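You operate a simulated robot arm through the tools that you are given. There is no shell and no other tool. Be economical: measure what you need, move in short steps, check, and stop when the job is done.

The job below is to be done with a simulated robot arm. You get a single attempt, and the scene is never put back.

JOB
Take the check block and put it on top of the green coil cassette on the work top of the long bench.

Only the result counts: the job must be done as asked and must still hold three seconds after the hand-in. Knocking over, shifting, dropping, spilling or breaking anything else fails it.

ROBOT AND FRAMES
A 6-joint arm with a two-finger parallel gripper, fixed in place. Base frame: the origin is at the foot of the arm, x ahead of it, y to its left, z up; the work surface is at about z = 850. Readings come in mm, degrees, newtons and seconds.
With the tool pointing down near the work surface it reaches from about 260 to 680 mm from the base axis. Its first joint turns from -66.0 to 66.0 degrees. Payload 2.9 kg.
The tool frame sits at the grasp point between the pads (the TCP): z along the fingers, y along the line on which they close. The tips reach 30 mm beyond it. Largest opening 110 mm; finger width 20, thickness 10; the body of the gripper, 48 by 112 mm, starts 55 mm behind the TCP.
Orientation is that of the tool frame in the base frame, as a unit quaternion [x, y, z, w]. With the fingers straight down and closing along the base's y, the tool's x points along the base's -x, its y along +y and its z along -z.

CONTROLS
- The arm moves only by the tool nudge_tool. Its argument "plan" is a list of rows, each an object of numbers (a shift or turn left out is 0, a gripper value left out holds the last): "dx", "dy", "dz": the shift along the tool's x, y, z in units of 50 mm (1.0 is 50 mm); "rx", "ry", "rz": the turn, a rotation vector about the tool's x, y, z in units of 5 degrees (1.0 is 5 degrees); "claw": the closure in counts, from 0 (fully open) to 255 (shut). In form: [{"dx": .., "dy": .., "dz": .., "rx": .., "ry": .., "rz": .., "claw": ..}, ...]. A call has 1 to 10 rows; each row shifts and turns the commanded pose from where the row before left it, along the tool's axes as they then stand. A call with a number of a shift or a turn outside -1 to 1 is refused whole. A row lasts 0.2 s, in which the tool goes at most 50 mm and 8.6 degrees; a call with a longer step from one row to the next is refused whole, and so is a gripper value outside its range. Where a pose cannot be reached the arm comes as near as it can. A force on the tool above 40 N (or 10 N above the force at the start of the call, whichever is more), or a blocked arm, ends the call early, and 0.2 s more pass. Each finger travels about 108 mm/s and halts on what it meets, pressing with about 44 N; the grip force reading is that of the motor and also rises with nothing between the fingers. The clock runs only during rows and for 0.2 s after the last one: add rows that do not move to give the fingers time. The reply holds the time, the measured pose of the TCP, the force on the tool along the base axes, the opening and the grip force, in the units named above and with some noise, and new pictures: "show" is both (left out), scene, wrist or none.
- Cameras (640 x 400 px; columns grow to the right, rows downward): "scene" is fixed at [88.7, 433.7, 1408]; the picture's right is [-0.76, -0.65, 0.00], its down [-0.23, 0.28, -0.93] and it looks along [0.60, -0.71, -0.36] (base axes); focal length 323 px, centre (320, 200). "wrist" rides on the gripper at [72, 17, -103] in the tool frame; the picture's right is [-0.23, 0.97, 0.00], its down [-0.76, -0.18, -0.62] and it looks along [-0.61, -0.14, 0.78] (tool axes); focal length 222 px, centre (320, 200). There is no depth. A picture from a camera that has moved, and an enlarged one, comes with that camera's place and axes in the base frame and with its lens. The place of the scene camera against the robot may be out by one fixed shift of up to 12 mm in any direction.
- close_up(camera, box): a new picture of the part [left, top, right, bottom] of that camera's present view, enlarged. It takes no simulated time.
- sign_off(): hands the job in; it is judged then, once.

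Work in short steps. Places have to be worked out from the pictures, the camera data and where the tool is seen: move nearer, look again, correct. Check each grasp and each placing, and mend what went wrong. You have 90 turns and 170 pictures in all, those below and enlarged ones among them. Open the gripper and draw the arm clear of the work before you hand the job in, unless the task says otherwise; then end with one line.

The tools are called after "Emit:" as a command line: name --argument value ..., lists and objects as JSON in quotes. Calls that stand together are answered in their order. nudge_tool: Moves the arm, as the interface text tells. Its arguments: {"type":"object","properties":{"plan":{"type":"array","items":{"type":"object","properties":{"dx":{"type":"number"},"dy":{"type":"number"},"dz":{"type":"number"},"rx":{"type":"number"},"ry":{"type":"number"},"rz":{"type":"number"},"claw":{"type":"number"}}}},"show":{"type":"string","enum":["both","scene","wrist","none"]}},"required":["plan"]} The other tools are called the same way: close_up (camera, box) takes an enlarged picture of a part of a camera's view; sign_off () hands the job in.

At the start:

```text
t: 0.0
eef_pos: [422.7, -288.0, 1106.8]
tool_rot: [0.0, 1.0, -0.001, 0.0]
wrist_force: [0.2, -0.2, -1.0]
opening: 110.2
finger_force: 0.1
```

scene: 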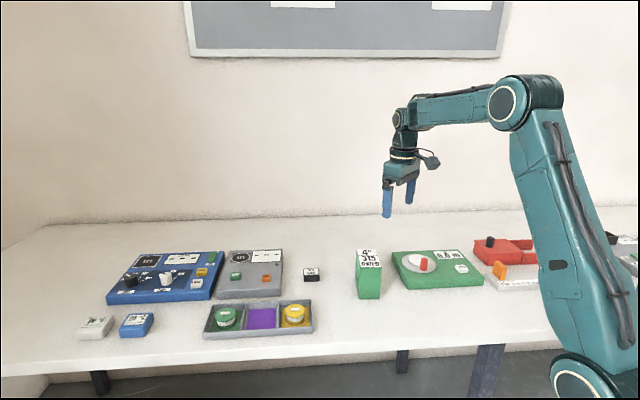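
wrist: 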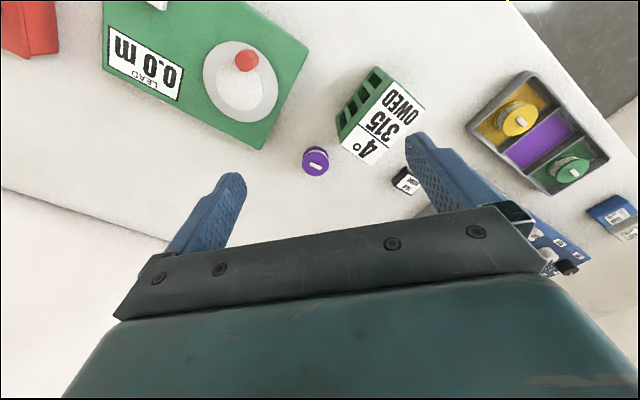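

I'll enlarge both views first to identify the check block and the green coil cassette.

Emit:
close_up --camera "scene" --box '[80, 230, 340, 350]'

Emit:
close_up --camera "scene" --box '[340, 210, 640, 350]'

Emit:
close_up --camera "wrist" --box '[290, 50, 450, 210]'

Emit:
close_up --camera "wrist" --box '[440, 50, 640, 290]'

```text
2.46 times, centred on (210, 290) of scene
camera zoom: at [88.7, 433.7, 1408.0], right [-0.76, -0.65, 0.0], down [-0.23, 0.28, -0.93], along [0.6, -0.71, -0.36], focal length 796 px, centre (591, -22)
```

zoom: 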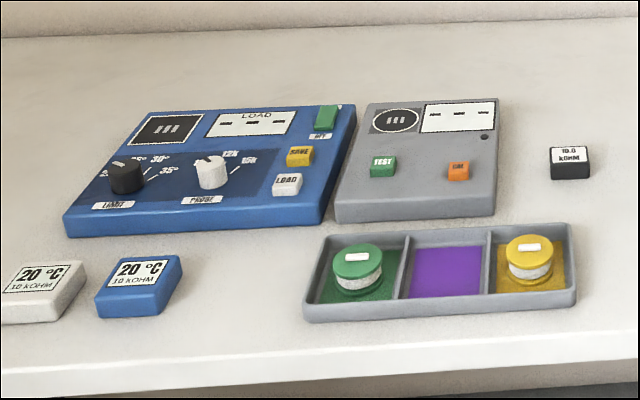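

```text
2.13 times, centred on (490, 280) of scene
camera zoom: at [88.7, 433.7, 1408.0], right [-0.76, -0.65, 0.0], down [-0.23, 0.28, -0.93], along [0.6, -0.71, -0.36], focal length 690 px, centre (-43, 29)
```

zoom: 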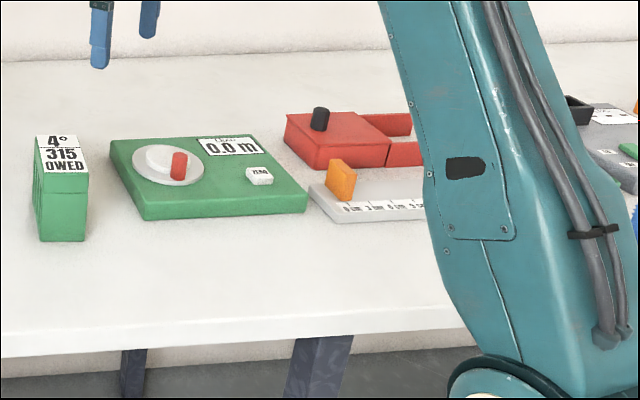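

```text
2.50 times, centred on (370, 130) of wrist
camera zoom: at [350.3, -271.8, 1209.3], right [0.23, 0.97, 0.0], down [0.76, -0.18, 0.62], along [0.61, -0.14, -0.78], focal length 555 px, centre (195, 375)
```

zoom: 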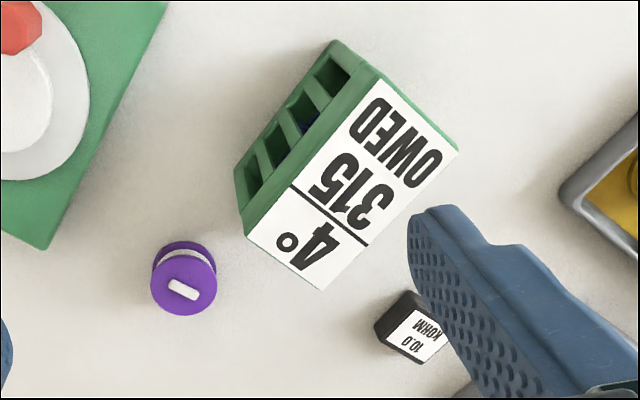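

```text
1.67 times, centred on (540, 170) of wrist
camera zoom: at [350.3, -271.8, 1209.3], right [0.23, 0.97, 0.0], down [0.76, -0.18, 0.62], along [0.61, -0.14, -0.78], focal length 370 px, centre (-47, 250)
```

zoom: 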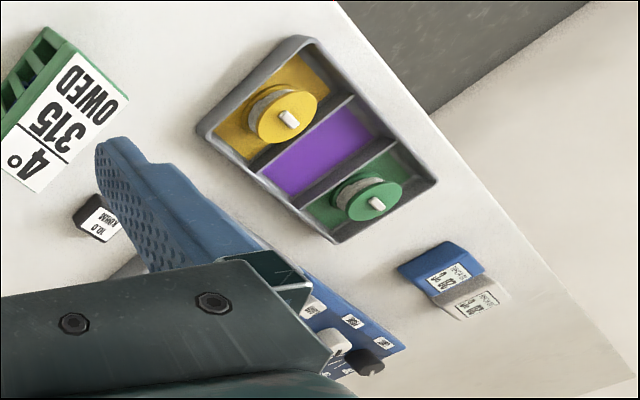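

The black "10.0 kOHM" block looks like the check block, at roughly (620,-170). The green candidates are the slotted box, the green spool in the tray, and maybe something hidden behind the arm. I'll raise the tool and swing it so the wrist camera sees the rest of the bench.

Emit:
nudge_tool --plan '[{"dz": -1, "dx": 0.6}, {"dz": -1, "dx": 0.8}, {"dx": 0.6, "rz": 1}, {"rz": 1.7}, {"rz": 1.7}, {"rz": 1.7}, {"rz": 1.7}, {"rz": 1.7}]'

```text
refused: 1.7 is not a number from -1 to 1
```

Emit:
nudge_tool --plan '[{"dz": -0.8, "dx": 0.4, "rz": 1}, {"dz": -0.8, "rz": 1}, {"rz": 1}, {"rz": 1}, {"rz": 1}, {"rz": 1}, {"rz": 1}, {"rz": 1}, {"rz": 1}, {"rz": 1}]'

```text
t: 2.2
eef_pos: [403.2, -287.3, 1187.1]
tool_rot: [0.423, 0.906, 0.0, 0.0]
wrist_force: [0.4, -0.1, -0.1]
opening: 110.2
finger_force: 0.1
camera wrist: at [369.4, -222.1, 1289.1], right [0.89, 0.45, 0.0], down [0.35, -0.7, 0.62], along [0.28, -0.56, -0.78], focal length 222 px, centre (320, 200)
```

scene: 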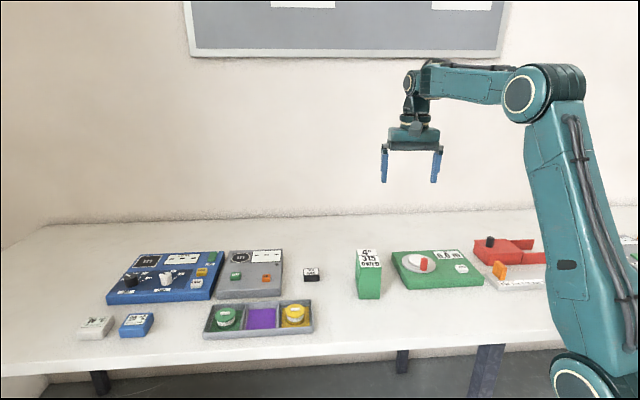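
wrist: 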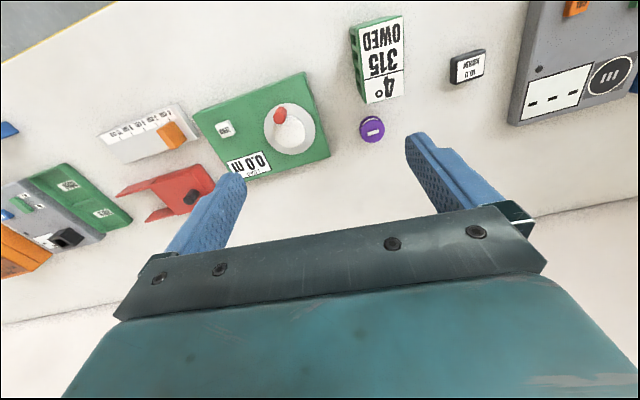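

There are more items on the right-hand end of the bench. I'll turn further and lean the view that way.

Emit:
nudge_tool --plan '[{"rz": 1}, {"rz": 1}, {"rz": 1}, {"rz": 1}, {"rz": 1}, {"rz": 1}, {"rz": 1}]' --show "wrist"

Emit:
close_up --camera "scene" --box '[590, 190, 640, 300]'

```text
t: 3.8
eef_pos: [403.3, -287.9, 1186.5]
tool_rot: [0.676, 0.737, 0.0, 0.0]
wrist_force: [0.8, -0.1, -0.4]
opening: 110.1
finger_force: 0.0
camera wrist: at [413.5, -214.9, 1289.3], right [0.99, -0.14, 0.0], down [-0.11, -0.77, 0.62], along [-0.09, -0.62, -0.78], focal length 222 px, centre (320, 200)
```

wrist: 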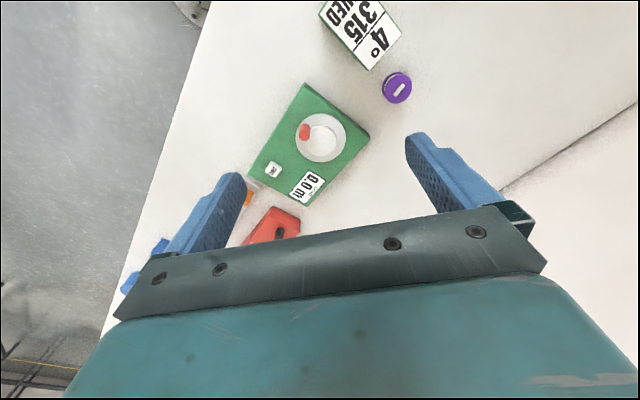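

```text
3.64 times, centred on (615, 245) of scene
camera zoom: at [88.7, 433.7, 1408.0], right [-0.76, -0.65, 0.0], down [-0.23, 0.28, -0.93], along [0.6, -0.71, -0.36], focal length 1175 px, centre (-753, 36)
```

zoom: 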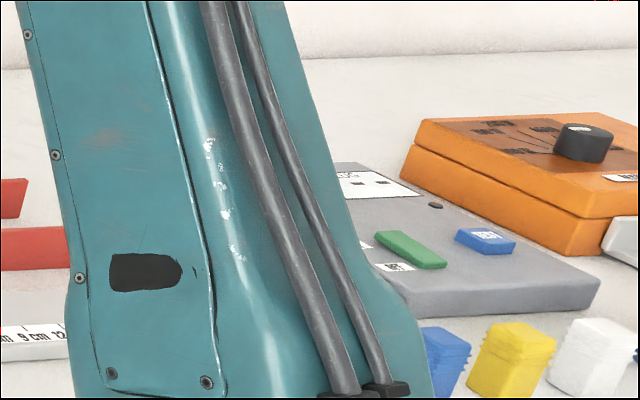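

The bench's right end has more instruments and small connector-like pieces. I'll turn back a bit and move outward to check there's no other green cassette there.

Emit:
nudge_tool --plan '[{"rz": -1, "dz": -0.5}, {"rz": -1, "dz": -0.5}, {"rz": -1, "dy": -0.6}, {"dy": -0.8}, {"dy": -0.8}, {"dy": -0.8}, {"dy": -0.8}]' --show "both"

```text
t: 5.4
eef_pos: [223.4, -350.8, 1237.1]
tool_rot: [0.573, 0.819, 0.0, 0.0]
wrist_force: [0.3, 0.6, 0.7]
opening: 109.8
finger_force: 0.0
camera wrist: at [213.7, -277.3, 1339.9], right [0.99, 0.12, 0.0], down [0.09, -0.78, 0.62], along [0.08, -0.62, -0.78], focal length 222 px, centre (320, 200)
```

scene: 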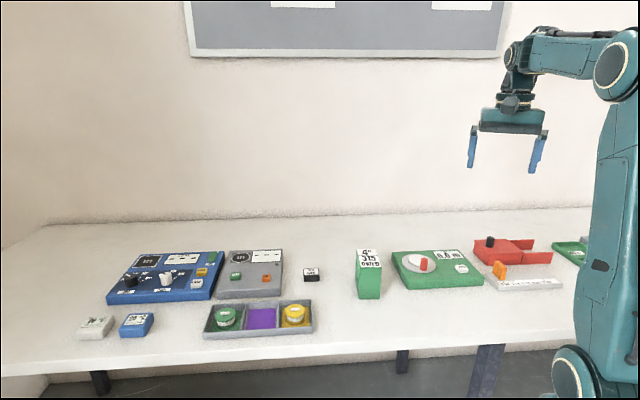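
wrist: 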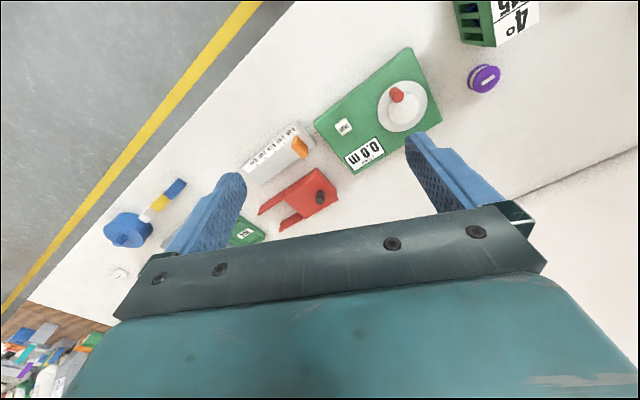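

Another wooden surface with clutter is visible too. I'll turn further toward it to see the right end of the bench.

Emit:
nudge_tool --plan '[{"rz": 1}, {"rz": 1}, {"rz": 1}, {"rz": 1}, {"rz": 1}, {"rz": 1}, {"ry": 1}, {"ry": 1}, {"ry": 1}, {"ry": 1}]' --show "wrist"

```text
t: 7.6
eef_pos: [221.2, -354.7, 1235.1]
tool_rot: [0.754, 0.634, 0.133, -0.112]
wrist_force: [0.4, 0.3, -1.4]
opening: 110.0
finger_force: 0.1
out of reach, approached as far as the arm can: row 7
camera wrist: at [243.4, -325.8, 1358.0], right [0.92, -0.38, -0.08], down [-0.34, -0.88, 0.32], along [-0.19, -0.27, -0.94], focal length 222 px, centre (320, 200)
```

wrist: 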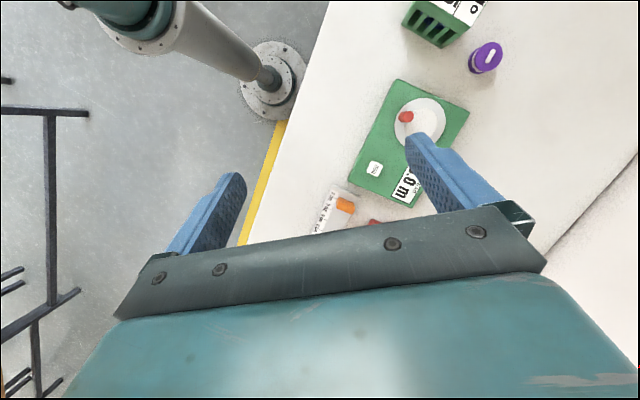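

That tilt was the wrong way, so I'll reverse it and tilt the view outward.

Emit:
nudge_tool --plan '[{"ry": -1}, {"ry": -1}, {"ry": -1}, {"ry": -1}, {"ry": -1}, {"ry": -1}, {"ry": -1}, {"ry": -1}, {"ry": -1}]' --show "wrist"

```text
t: 9.6
eef_pos: [220.9, -353.3, 1235.6]
tool_rot: [0.748, 0.627, -0.166, 0.139]
wrist_force: [0.1, 0.5, 0.0]
opening: 109.9
finger_force: 0.1
camera wrist: at [256.6, -250.0, 1299.1], right [0.92, -0.37, 0.1], down [-0.25, -0.39, 0.89], along [-0.29, -0.84, -0.45], focal length 222 px, centre (320, 200)
```

wrist: 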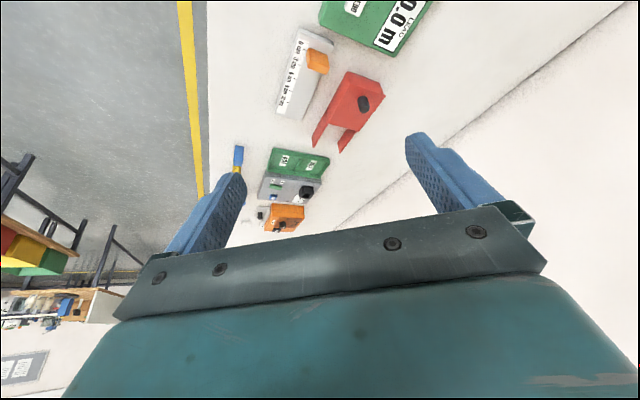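

No other cassette is on the right end. Now I'll go back over the middle and inspect the slotted green box and the spools closely.

Emit:
nudge_tool --plan '[{"ry": 1}, {"ry": 1}, {"ry": 1}, {"ry": 1}, {"ry": 1}, {"rz": -1}, {"rz": -1}, {"rz": -1}, {"rz": -1}, {"rz": -1}]' --show "none"

Emit:
nudge_tool --plan '[{"rz": -1}, {"rz": -1}, {"dy": 0.8}, {"dy": 0.8}, {"dz": 0.8}, {"dz": 0.8}, {"dz": 0.8}]' --show "wrist"

```text
t: 11.8
eef_pos: [221.6, -353.7, 1236.7]
tool_rot: [0.608, 0.794, -0.001, 0.001]
wrist_force: [-0.1, 0.1, -0.3]
opening: 110.0
finger_force: 0.1
```

```text
t: 13.4
eef_pos: [293.3, -320.6, 1115.1]
tool_rot: [0.537, 0.843, 0.0, 0.0]
wrist_force: [0.7, -0.7, -0.3]
opening: 109.9
finger_force: 0.1
camera wrist: at [277.6, -248.5, 1219.0], right [0.98, 0.21, 0.0], down [0.16, -0.77, 0.62], along [0.13, -0.61, -0.78], focal length 222 px, centre (320, 200)
```

wrist: 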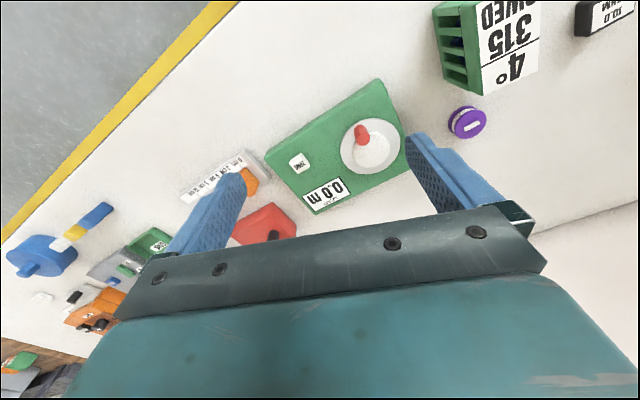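

Emit:
close_up --camera "wrist" --box '[420, 0, 560, 140]'

Emit:
close_up --camera "wrist" --box '[0, 190, 180, 340]'

Emit:
close_up --camera "scene" --box '[195, 290, 325, 345]'

```text
2.86 times, centred on (490, 70) of wrist
camera zoom: at [277.6, -248.5, 1219.0], right [0.98, 0.21, 0.0], down [0.16, -0.77, 0.62], along [0.13, -0.61, -0.78], focal length 635 px, centre (-166, 571)
```

zoom: 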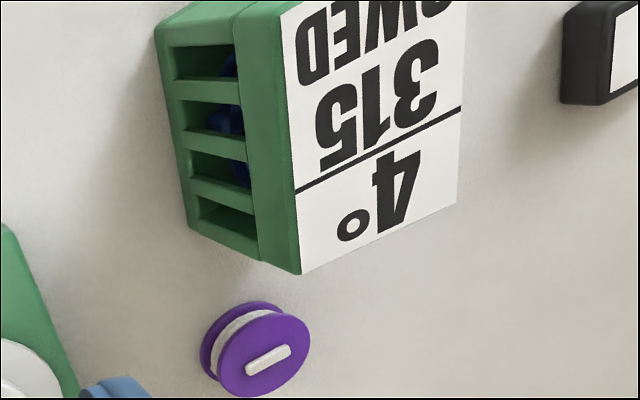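

```text
2.67 times, centred on (90, 265) of wrist
camera zoom: at [277.6, -248.5, 1219.0], right [0.98, 0.21, 0.0], down [0.16, -0.77, 0.62], along [0.13, -0.61, -0.78], focal length 592 px, centre (933, 27)
```

zoom: 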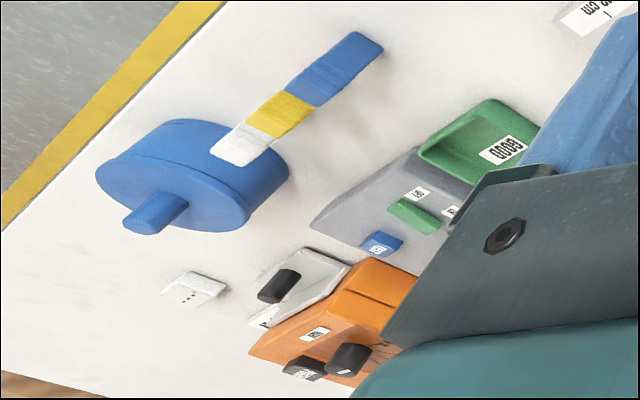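

```text
4.92 times, centred on (260, 318) of scene
camera zoom: at [88.7, 433.7, 1408.0], right [-0.76, -0.65, 0.0], down [-0.23, 0.28, -0.93], along [0.6, -0.71, -0.36], focal length 1591 px, centre (615, -378)
```

zoom: 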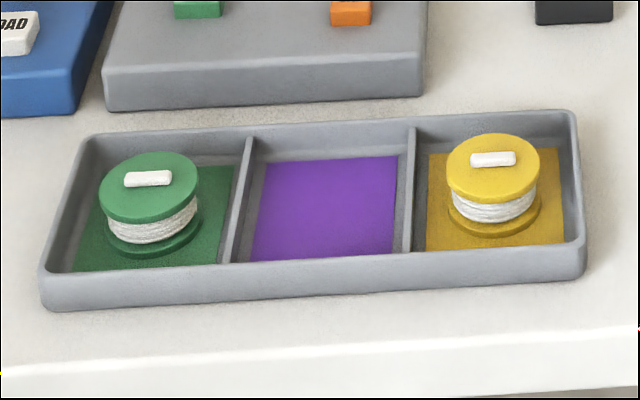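

The slotted green box has a coil visible inside, so I take it as the green coil cassette. The black 10.0 kOHM block is the check block. I'll square the tool up again and approach the block.

Emit:
nudge_tool --plan '[{"rz": -1}, {"rz": -1}, {"rz": -1}, {"rz": -1}, {"rz": -1}, {"rz": -1}, {"rz": -1}, {"rz": -1}, {"rz": -1}, {"rz": -1}]' --show "none"

Emit:
nudge_tool --plan '[{"rz": -1}, {"rz": -1}, {"rz": -1}, {"dx": -0.8, "dy": 0.4}, {"dx": -0.8, "dy": 0.4}, {"dx": -0.8, "dy": 0.4}, {"dx": -0.8, "dy": 0.4}, {"dx": -0.8, "dy": 0.4}, {"dx": -0.5, "dy": 0.4}]' --show "wrist"

```text
t: 15.6
eef_pos: [294.6, -319.2, 1115.9]
tool_rot: [0.13, 0.992, 0.0, 0.0]
wrist_force: [-0.4, -0.6, -0.6]
opening: 110.2
finger_force: 0.0
```

```text
t: 17.6
eef_pos: [520.2, -198.6, 1115.8]
tool_rot: [-0.001, 1.0, -0.001, 0.0]
wrist_force: [0.6, -0.5, -0.3]
opening: 110.2
finger_force: 0.1
camera wrist: at [447.6, -183.2, 1219.3], right [0.23, 0.97, 0.0], down [0.76, -0.18, 0.62], along [0.61, -0.14, -0.78], focal length 222 px, centre (320, 200)
```

wrist: 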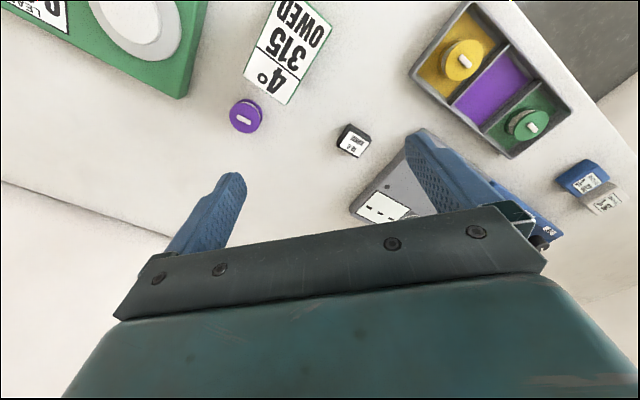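

Emit:
close_up --camera "wrist" --box '[300, 100, 420, 220]'

Emit:
close_up --camera "wrist" --box '[220, 0, 340, 110]'

Emit:
close_up --camera "scene" --box '[290, 235, 400, 310]'

```text
3.33 times, centred on (360, 160) of wrist
camera zoom: at [447.6, -183.2, 1219.3], right [0.23, 0.97, 0.0], down [0.76, -0.18, 0.62], along [0.61, -0.14, -0.78], focal length 740 px, centre (187, 333)
```

zoom: 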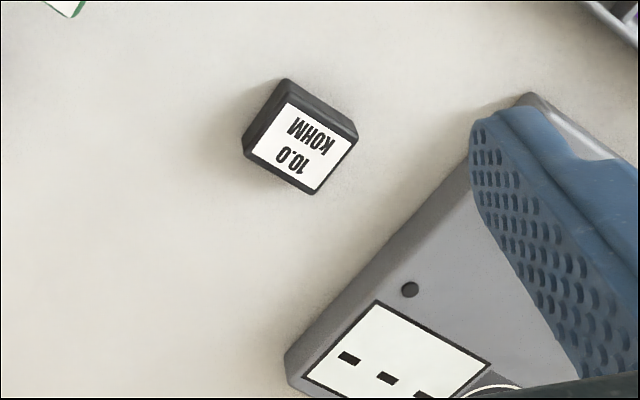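

```text
3.64 times, centred on (280, 55) of wrist
camera zoom: at [447.6, -183.2, 1219.3], right [0.23, 0.97, 0.0], down [0.76, -0.18, 0.62], along [0.61, -0.14, -0.78], focal length 808 px, centre (466, 727)
```

zoom: 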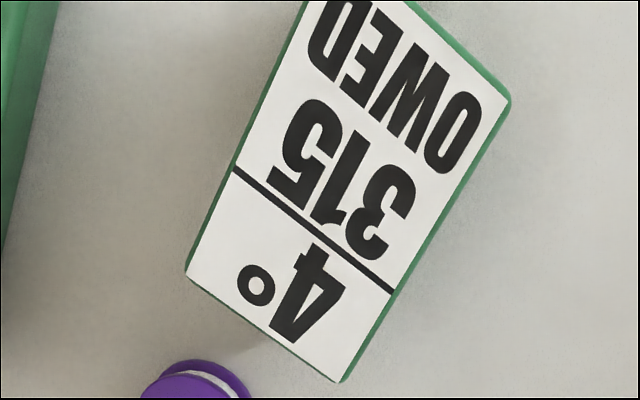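

```text
5.33 times, centred on (345, 272) of scene
camera zoom: at [88.7, 433.7, 1408.0], right [-0.76, -0.65, 0.0], down [-0.23, 0.28, -0.93], along [0.6, -0.71, -0.36], focal length 1724 px, centre (187, -187)
```

zoom: 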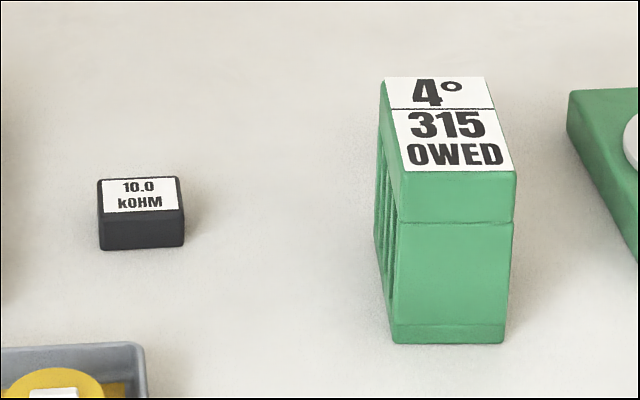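

The block is at about (616,-163), with its top near z 872, and measures about 42x34 mm with the long axis near 46°. The cassette top is at about (462,-222), z≈949. I'll move above the block and turn so the fingers close across its short side.

Emit:
nudge_tool --plan '[{"dx": -0.64, "dy": 0.24}, {"dx": -0.64, "dy": 0.24}, {"dx": -0.64, "dy": 0.23}, {"rz": -1}, {"rz": -1}, {"rz": -1}, {"rz": -1}, {"rz": -1}, {"rz": -1}, {"rz": -1}]' --show "none"

Emit:
nudge_tool --plan '[{"rz": -1}, {"rz": -1, "dz": 0.5}, {"rz": -0.2, "dz": 0.5}, {"dz": 0.6}, {"dz": 0.6}]' --show "both"

```text
t: 19.8
eef_pos: [610.2, -164.3, 1114.5]
tool_rot: [-0.301, 0.954, 0.0, 0.0]
wrist_force: [-0.4, -0.5, 1.0]
opening: 109.9
finger_force: 0.0
out of reach, approached as far as the arm can: row 3
```

```text
t: 21.0
eef_pos: [611.3, -163.2, 1003.0]
tool_rot: [-0.391, 0.92, 0.0, 0.0]
wrist_force: [-0.7, -0.4, -0.5]
opening: 109.9
finger_force: 0.1
camera wrist: at [547.0, -204.4, 1106.7], right [-0.54, 0.84, 0.0], down [0.66, 0.42, 0.62], along [0.52, 0.34, -0.78], focal length 222 px, centre (320, 200)
```

scene: 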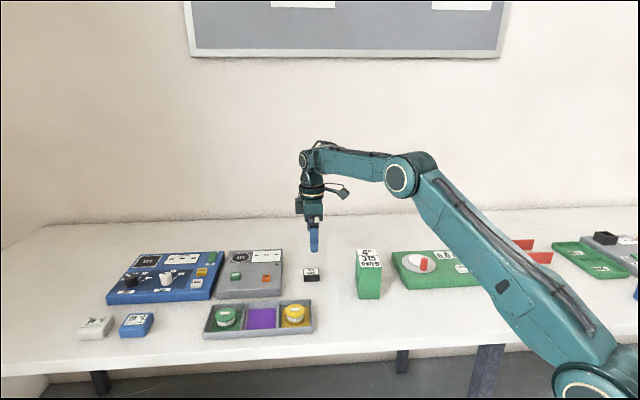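
wrist: 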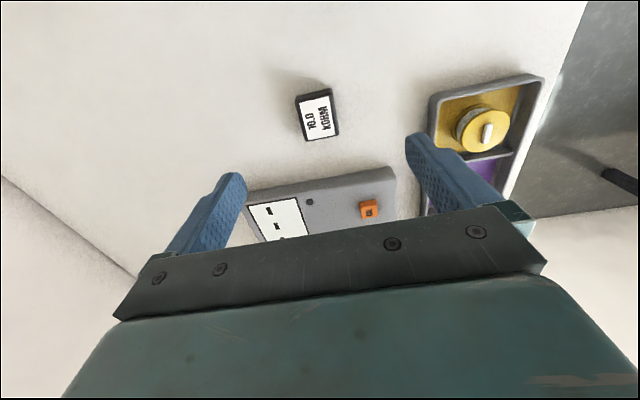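

Emit:
close_up --camera "wrist" --box '[260, 60, 380, 160]'

```text
4.00 times, centred on (320, 110) of wrist
camera zoom: at [547.0, -204.4, 1106.7], right [-0.54, 0.84, 0.0], down [0.66, 0.42, 0.62], along [0.52, 0.34, -0.78], focal length 888 px, centre (320, 560)
```

zoom: 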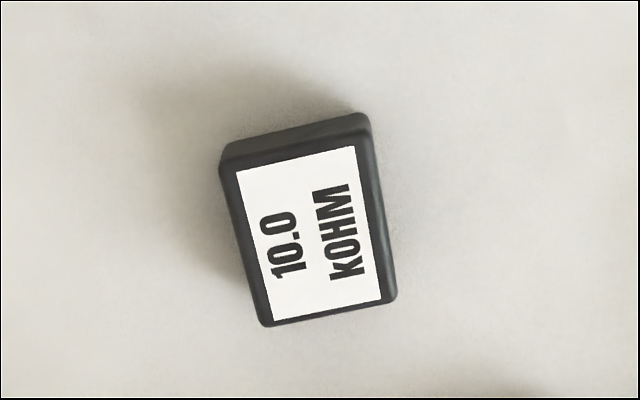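

Block centre refined to (613,-162), with the closing axis at about 134.5°. I'll descend straight onto it with fingers open to z ≈ 888 and check.

Emit:
nudge_tool --plan '[{"dx": -0.04, "rz": 0.3, "dz": 0.46}, {"dz": 0.46}, {"dz": 0.46}, {"dz": 0.46}, {"dz": 0.46}, {}]' --show "both"

```text
t: 22.4
eef_pos: [611.3, -161.2, 888.9]
tool_rot: [-0.379, 0.926, 0.0, 0.0]
wrist_force: [-0.1, -0.7, -0.1]
opening: 109.8
finger_force: 0.0
camera wrist: at [547.3, -201.0, 992.3], right [-0.52, 0.85, 0.0], down [0.67, 0.41, 0.62], along [0.53, 0.32, -0.78], focal length 222 px, centre (320, 200)
```

scene: 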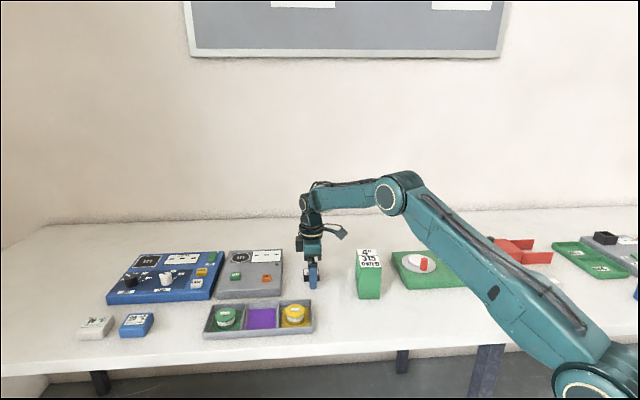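
wrist: 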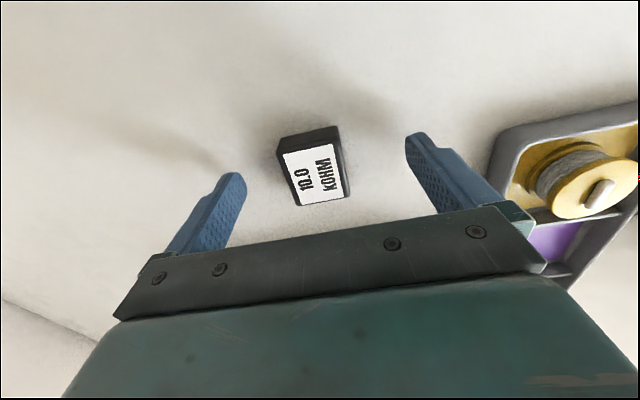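

Fingers straddle the block. I'll go about 4 mm lower, make a small centring shift, and close.

Emit:
nudge_tool --plan '[{"dy": -0.04, "dz": 0.07}, {"claw": 255}, {}, {}, {}, {}]' --show "wrist"

```text
t: 23.8
eef_pos: [613.3, -164.6, 885.9]
tool_rot: [-0.379, 0.925, 0.0, 0.0]
wrist_force: [1.8, -0.2, 0.0]
opening: 39.0
finger_force: 43.1
camera wrist: at [548.9, -202.8, 989.2], right [-0.52, 0.85, 0.0], down [0.67, 0.41, 0.62], along [0.53, 0.32, -0.78], focal length 222 px, centre (320, 200)
```

wrist: 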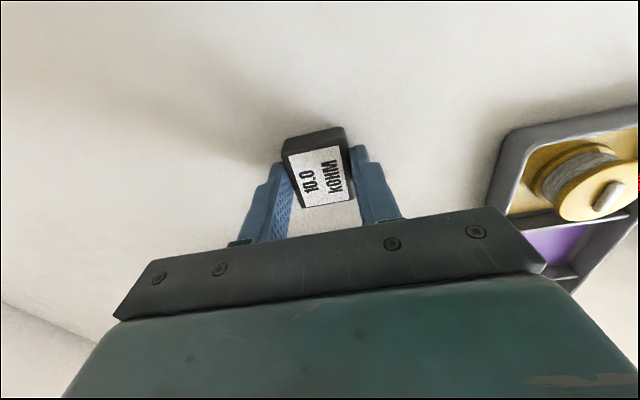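

Gripped at 39 mm opening. Lifting straight up about 150 mm and checking.

Emit:
nudge_tool --plan '[{"dz": -0.3}, {"dz": -0.5}, {"dz": -0.7}, {"dz": -0.7}, {"dz": -0.7}, {}]' --show "both"

```text
t: 25.2
eef_pos: [613.1, -162.9, 1033.1]
tool_rot: [-0.379, 0.926, 0.001, 0.0]
wrist_force: [-0.1, 0.3, -0.6]
opening: 39.2
finger_force: 43.6
camera wrist: at [548.7, -202.3, 1135.3], right [-0.52, 0.85, 0.0], down [0.67, 0.41, 0.62], along [0.53, 0.32, -0.78], focal length 222 px, centre (320, 200)
```

scene: 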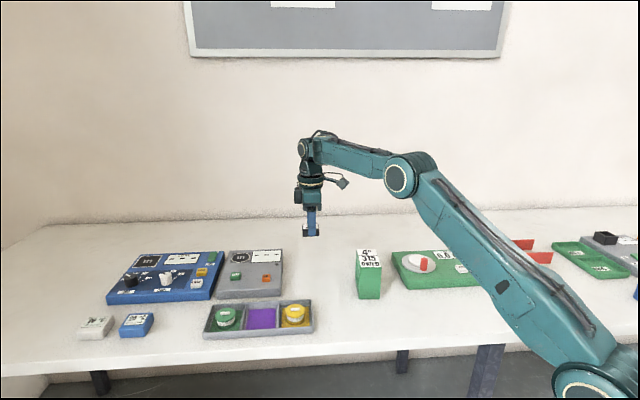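
wrist: 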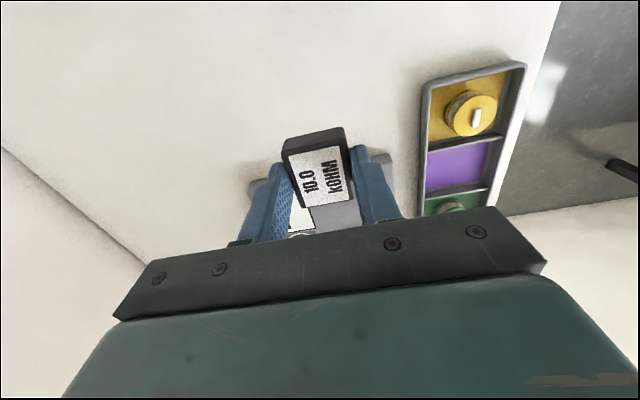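

The block is held and lifted. Now carrying it over to above the cassette at this height (block bottom about 45 mm above its top).

Emit:
nudge_tool --plan '[{"dx": 0.4, "dy": 0.17}, {"dx": 0.6, "dy": 0.26}, {"dx": 0.6, "dy": 0.26}, {"dx": 0.6, "dy": 0.26}, {"dx": 0.5, "dy": 0.21}, {"dx": 0.28, "dy": 0.12}, {}]' --show "both"

```text
t: 26.8
eef_pos: [461.0, -222.3, 1031.3]
tool_rot: [-0.379, 0.925, 0.0, 0.0]
wrist_force: [-0.2, 0.7, 0.0]
opening: 39.1
finger_force: 43.8
camera wrist: at [397.5, -261.8, 1134.2], right [-0.52, 0.85, 0.0], down [0.67, 0.41, 0.62], along [0.53, 0.32, -0.78], focal length 222 px, centre (320, 200)
```

scene: 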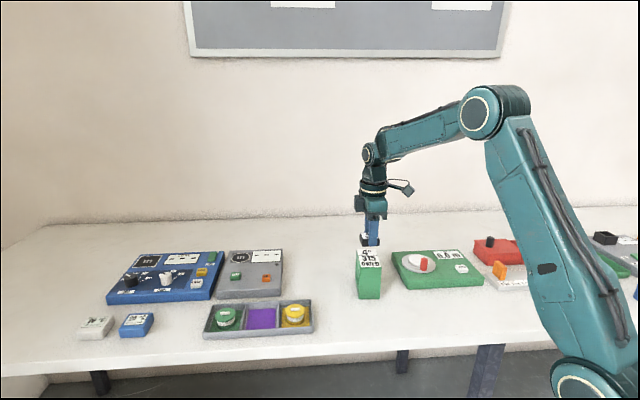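
wrist: 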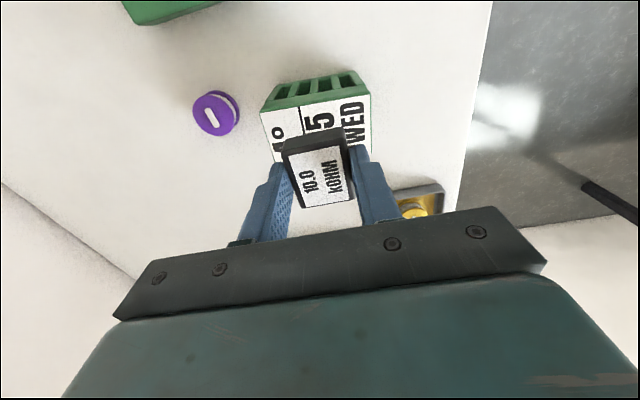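

Emit:
close_up --camera "wrist" --box '[240, 50, 400, 220]'

Emit:
close_up --camera "scene" --box '[330, 210, 410, 310]'

```text
2.35 times, centred on (320, 135) of wrist
camera zoom: at [397.5, -261.8, 1134.2], right [-0.52, 0.85, 0.0], down [0.67, 0.41, 0.62], along [0.53, 0.32, -0.78], focal length 523 px, centre (320, 353)
```

zoom: 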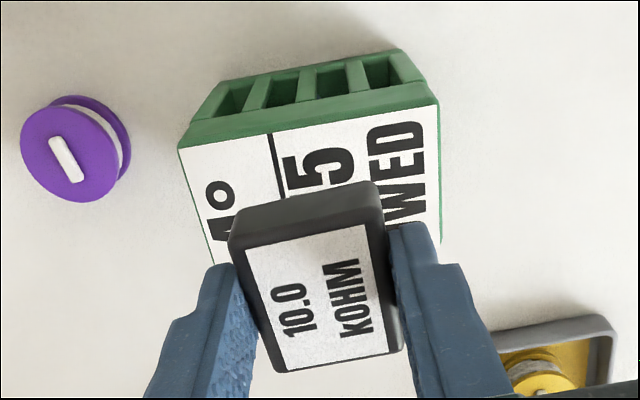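

```text
4.00 times, centred on (370, 260) of scene
camera zoom: at [88.7, 433.7, 1408.0], right [-0.76, -0.65, 0.0], down [-0.23, 0.28, -0.93], along [0.6, -0.71, -0.36], focal length 1293 px, centre (120, -40)
```

zoom: 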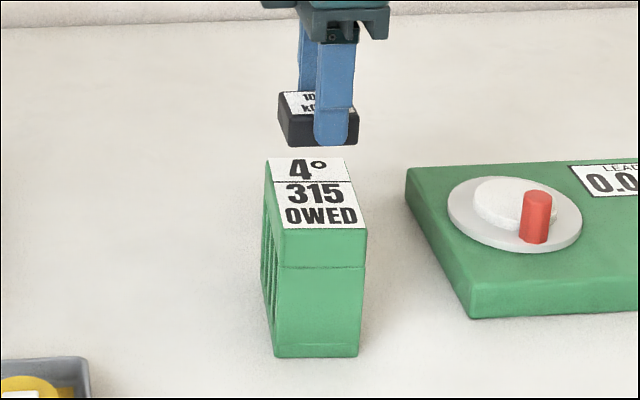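

Cassette centre is about (463,-223); the block sits within about 4 mm of that. I'll correct this and lower to about 8 mm above the estimated contact.

Emit:
nudge_tool --plan '[{"dx": -0.06, "dy": -0.056}, {"dz": 0.3}, {"dz": 0.3}, {"dz": 0.15}, {}]' --show "none"

Emit:
close_up --camera "scene" --box '[330, 210, 410, 310]'

Emit:
close_up --camera "wrist" --box '[240, 50, 400, 220]'

```text
t: 28.0
eef_pos: [466.4, -221.9, 992.6]
tool_rot: [-0.378, 0.926, 0.0, 0.0]
wrist_force: [0.0, 0.1, -0.9]
opening: 39.1
finger_force: 43.8
```

```text
4.00 times, centred on (370, 260) of scene
camera zoom: at [88.7, 433.7, 1408.0], right [-0.76, -0.65, 0.0], down [-0.23, 0.28, -0.93], along [0.6, -0.71, -0.36], focal length 1293 px, centre (120, -40)
```

zoom: 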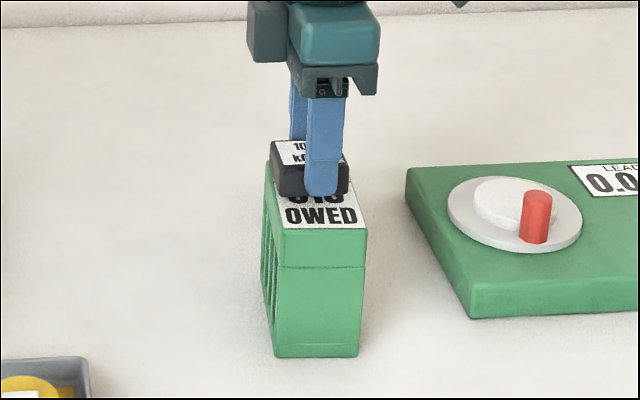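

```text
2.35 times, centred on (320, 135) of wrist
camera zoom: at [401.9, -261.3, 1096.3], right [-0.52, 0.85, 0.0], down [0.67, 0.41, 0.62], along [0.53, 0.32, -0.78], focal length 523 px, centre (320, 353)
```

zoom: 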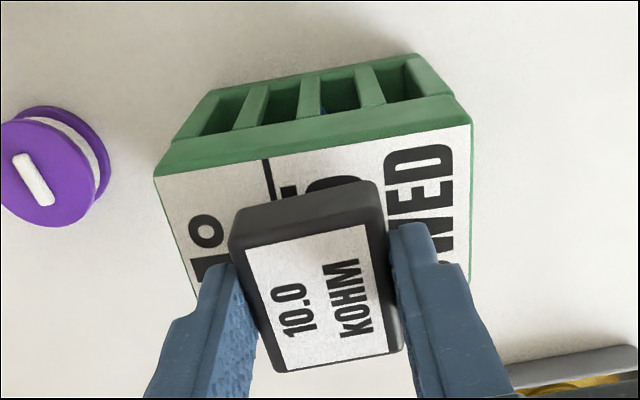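

Well centred. Lowering the last millimetres gently while watching force.

Emit:
nudge_tool --plan '[{"dz": 0.05}, {"dz": 0.04}, {"dz": 0.02}, {}]' --show "none"

Emit:
close_up --camera "scene" --box '[340, 230, 400, 290]'

```text
t: 29.0
eef_pos: [466.5, -221.8, 987.8]
tool_rot: [-0.378, 0.926, -0.001, 0.0]
wrist_force: [-0.2, -0.6, -0.8]
opening: 39.0
finger_force: 43.8
```

```text
6.67 times, centred on (370, 260) of scene
camera zoom: at [88.7, 433.7, 1408.0], right [-0.76, -0.65, 0.0], down [-0.23, 0.28, -0.93], along [0.6, -0.71, -0.36], focal length 2155 px, centre (-13, -200)
```

zoom: 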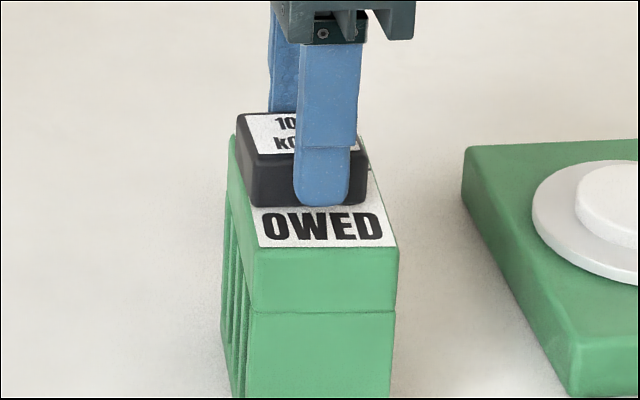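

No contact yet; continue with 1 mm steps.

Emit:
nudge_tool --plan '[{"dz": 0.02}, {"dz": 0.02}, {}]' --show "none"

Emit:
nudge_tool --plan '[{"dz": 0.02}, {}]' --show "none"

```text
t: 29.8
eef_pos: [466.1, -222.6, 986.0]
tool_rot: [-0.379, 0.925, -0.001, 0.001]
wrist_force: [-1.0, -0.6, 4.2]
opening: 39.3
finger_force: 43.9
```

```text
t: 30.4
eef_pos: [466.4, -222.7, 986.2]
tool_rot: [-0.378, 0.926, -0.001, 0.001]
wrist_force: [-4.8, 1.1, 15.3]
opening: 39.0
finger_force: 44.3
```

Contact (15 N). I'll relieve the press slightly, then open modestly.

Emit:
nudge_tool --plan '[{"dz": -0.02}, {}, {"claw": 140}, {"claw": 110}, {}, {}]' --show "both"

```text
t: 31.8
eef_pos: [466.1, -221.7, 986.5]
tool_rot: [-0.379, 0.926, 0.001, -0.001]
wrist_force: [0.0, -0.5, 0.0]
opening: 62.6
finger_force: 0.1
camera wrist: at [402.0, -261.4, 1088.9], right [-0.52, 0.85, 0.0], down [0.67, 0.41, 0.62], along [0.53, 0.32, -0.78], focal length 222 px, centre (320, 200)
```

scene: 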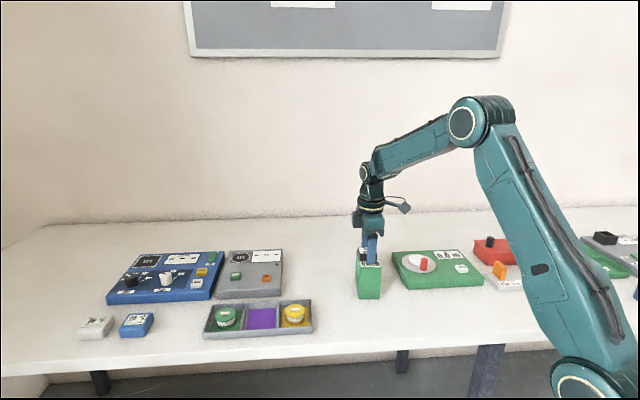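
wrist: 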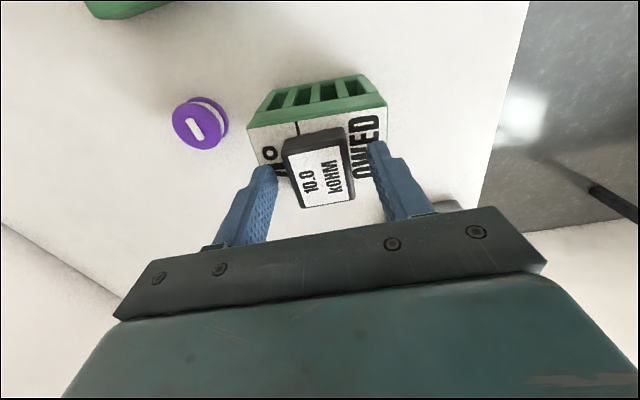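

Released with the block resting on the cassette. Rising straight up, then backing the arm clear.

Emit:
nudge_tool --plan '[{"dz": -0.3}, {"dz": -0.6}, {"dz": -0.8}, {"dz": -0.8}, {"dz": -0.8, "claw": 0}, {"dx": 0.6}, {"dx": 0.6}, {}]' --show "both"

Emit:
close_up --camera "scene" --box '[320, 220, 420, 310]'

```text
t: 33.6
eef_pos: [421.8, -264.7, 1152.4]
tool_rot: [-0.378, 0.926, -0.001, 0.001]
wrist_force: [-0.7, 0.9, -0.6]
opening: 110.0
finger_force: 0.1
camera wrist: at [358.3, -304.6, 1254.9], right [-0.52, 0.85, 0.0], down [0.67, 0.41, 0.62], along [0.53, 0.32, -0.78], focal length 222 px, centre (320, 200)
```

scene: 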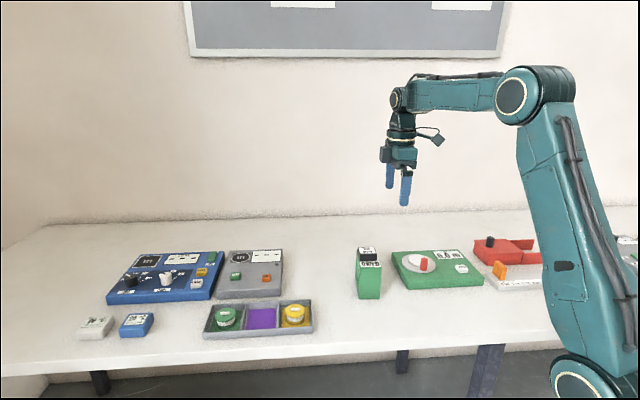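
wrist: 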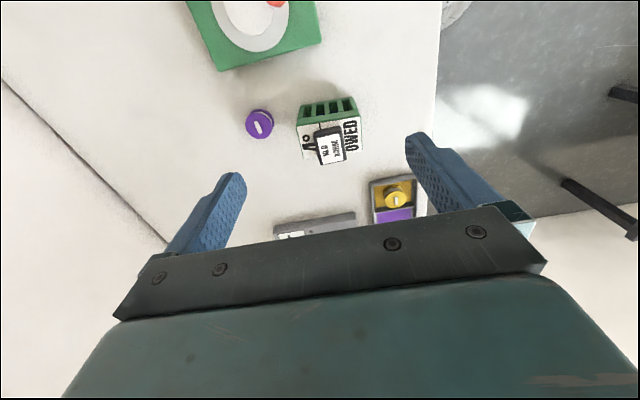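

```text
4.44 times, centred on (370, 265) of scene
camera zoom: at [88.7, 433.7, 1408.0], right [-0.76, -0.65, 0.0], down [-0.23, 0.28, -0.93], along [0.6, -0.71, -0.36], focal length 1436 px, centre (98, -89)
```

zoom: 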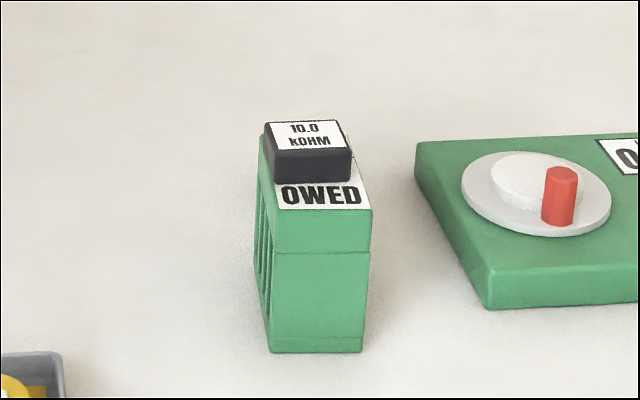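

The block sits flat and stable on the cassette, nothing else has moved, and the arm is clear with the gripper open, so I'm handing in.

Emit:
sign_off

```text
The job is handed in.
```

I put the check block (the black "10.0 kOHM" block) on top of the green coil cassette. It sits flat there, nothing else was moved, and the job is handed in. None of the labels name these items. I took the slotted green box as the cassette because a coil is visible inside it, and not the green spool in the tray.
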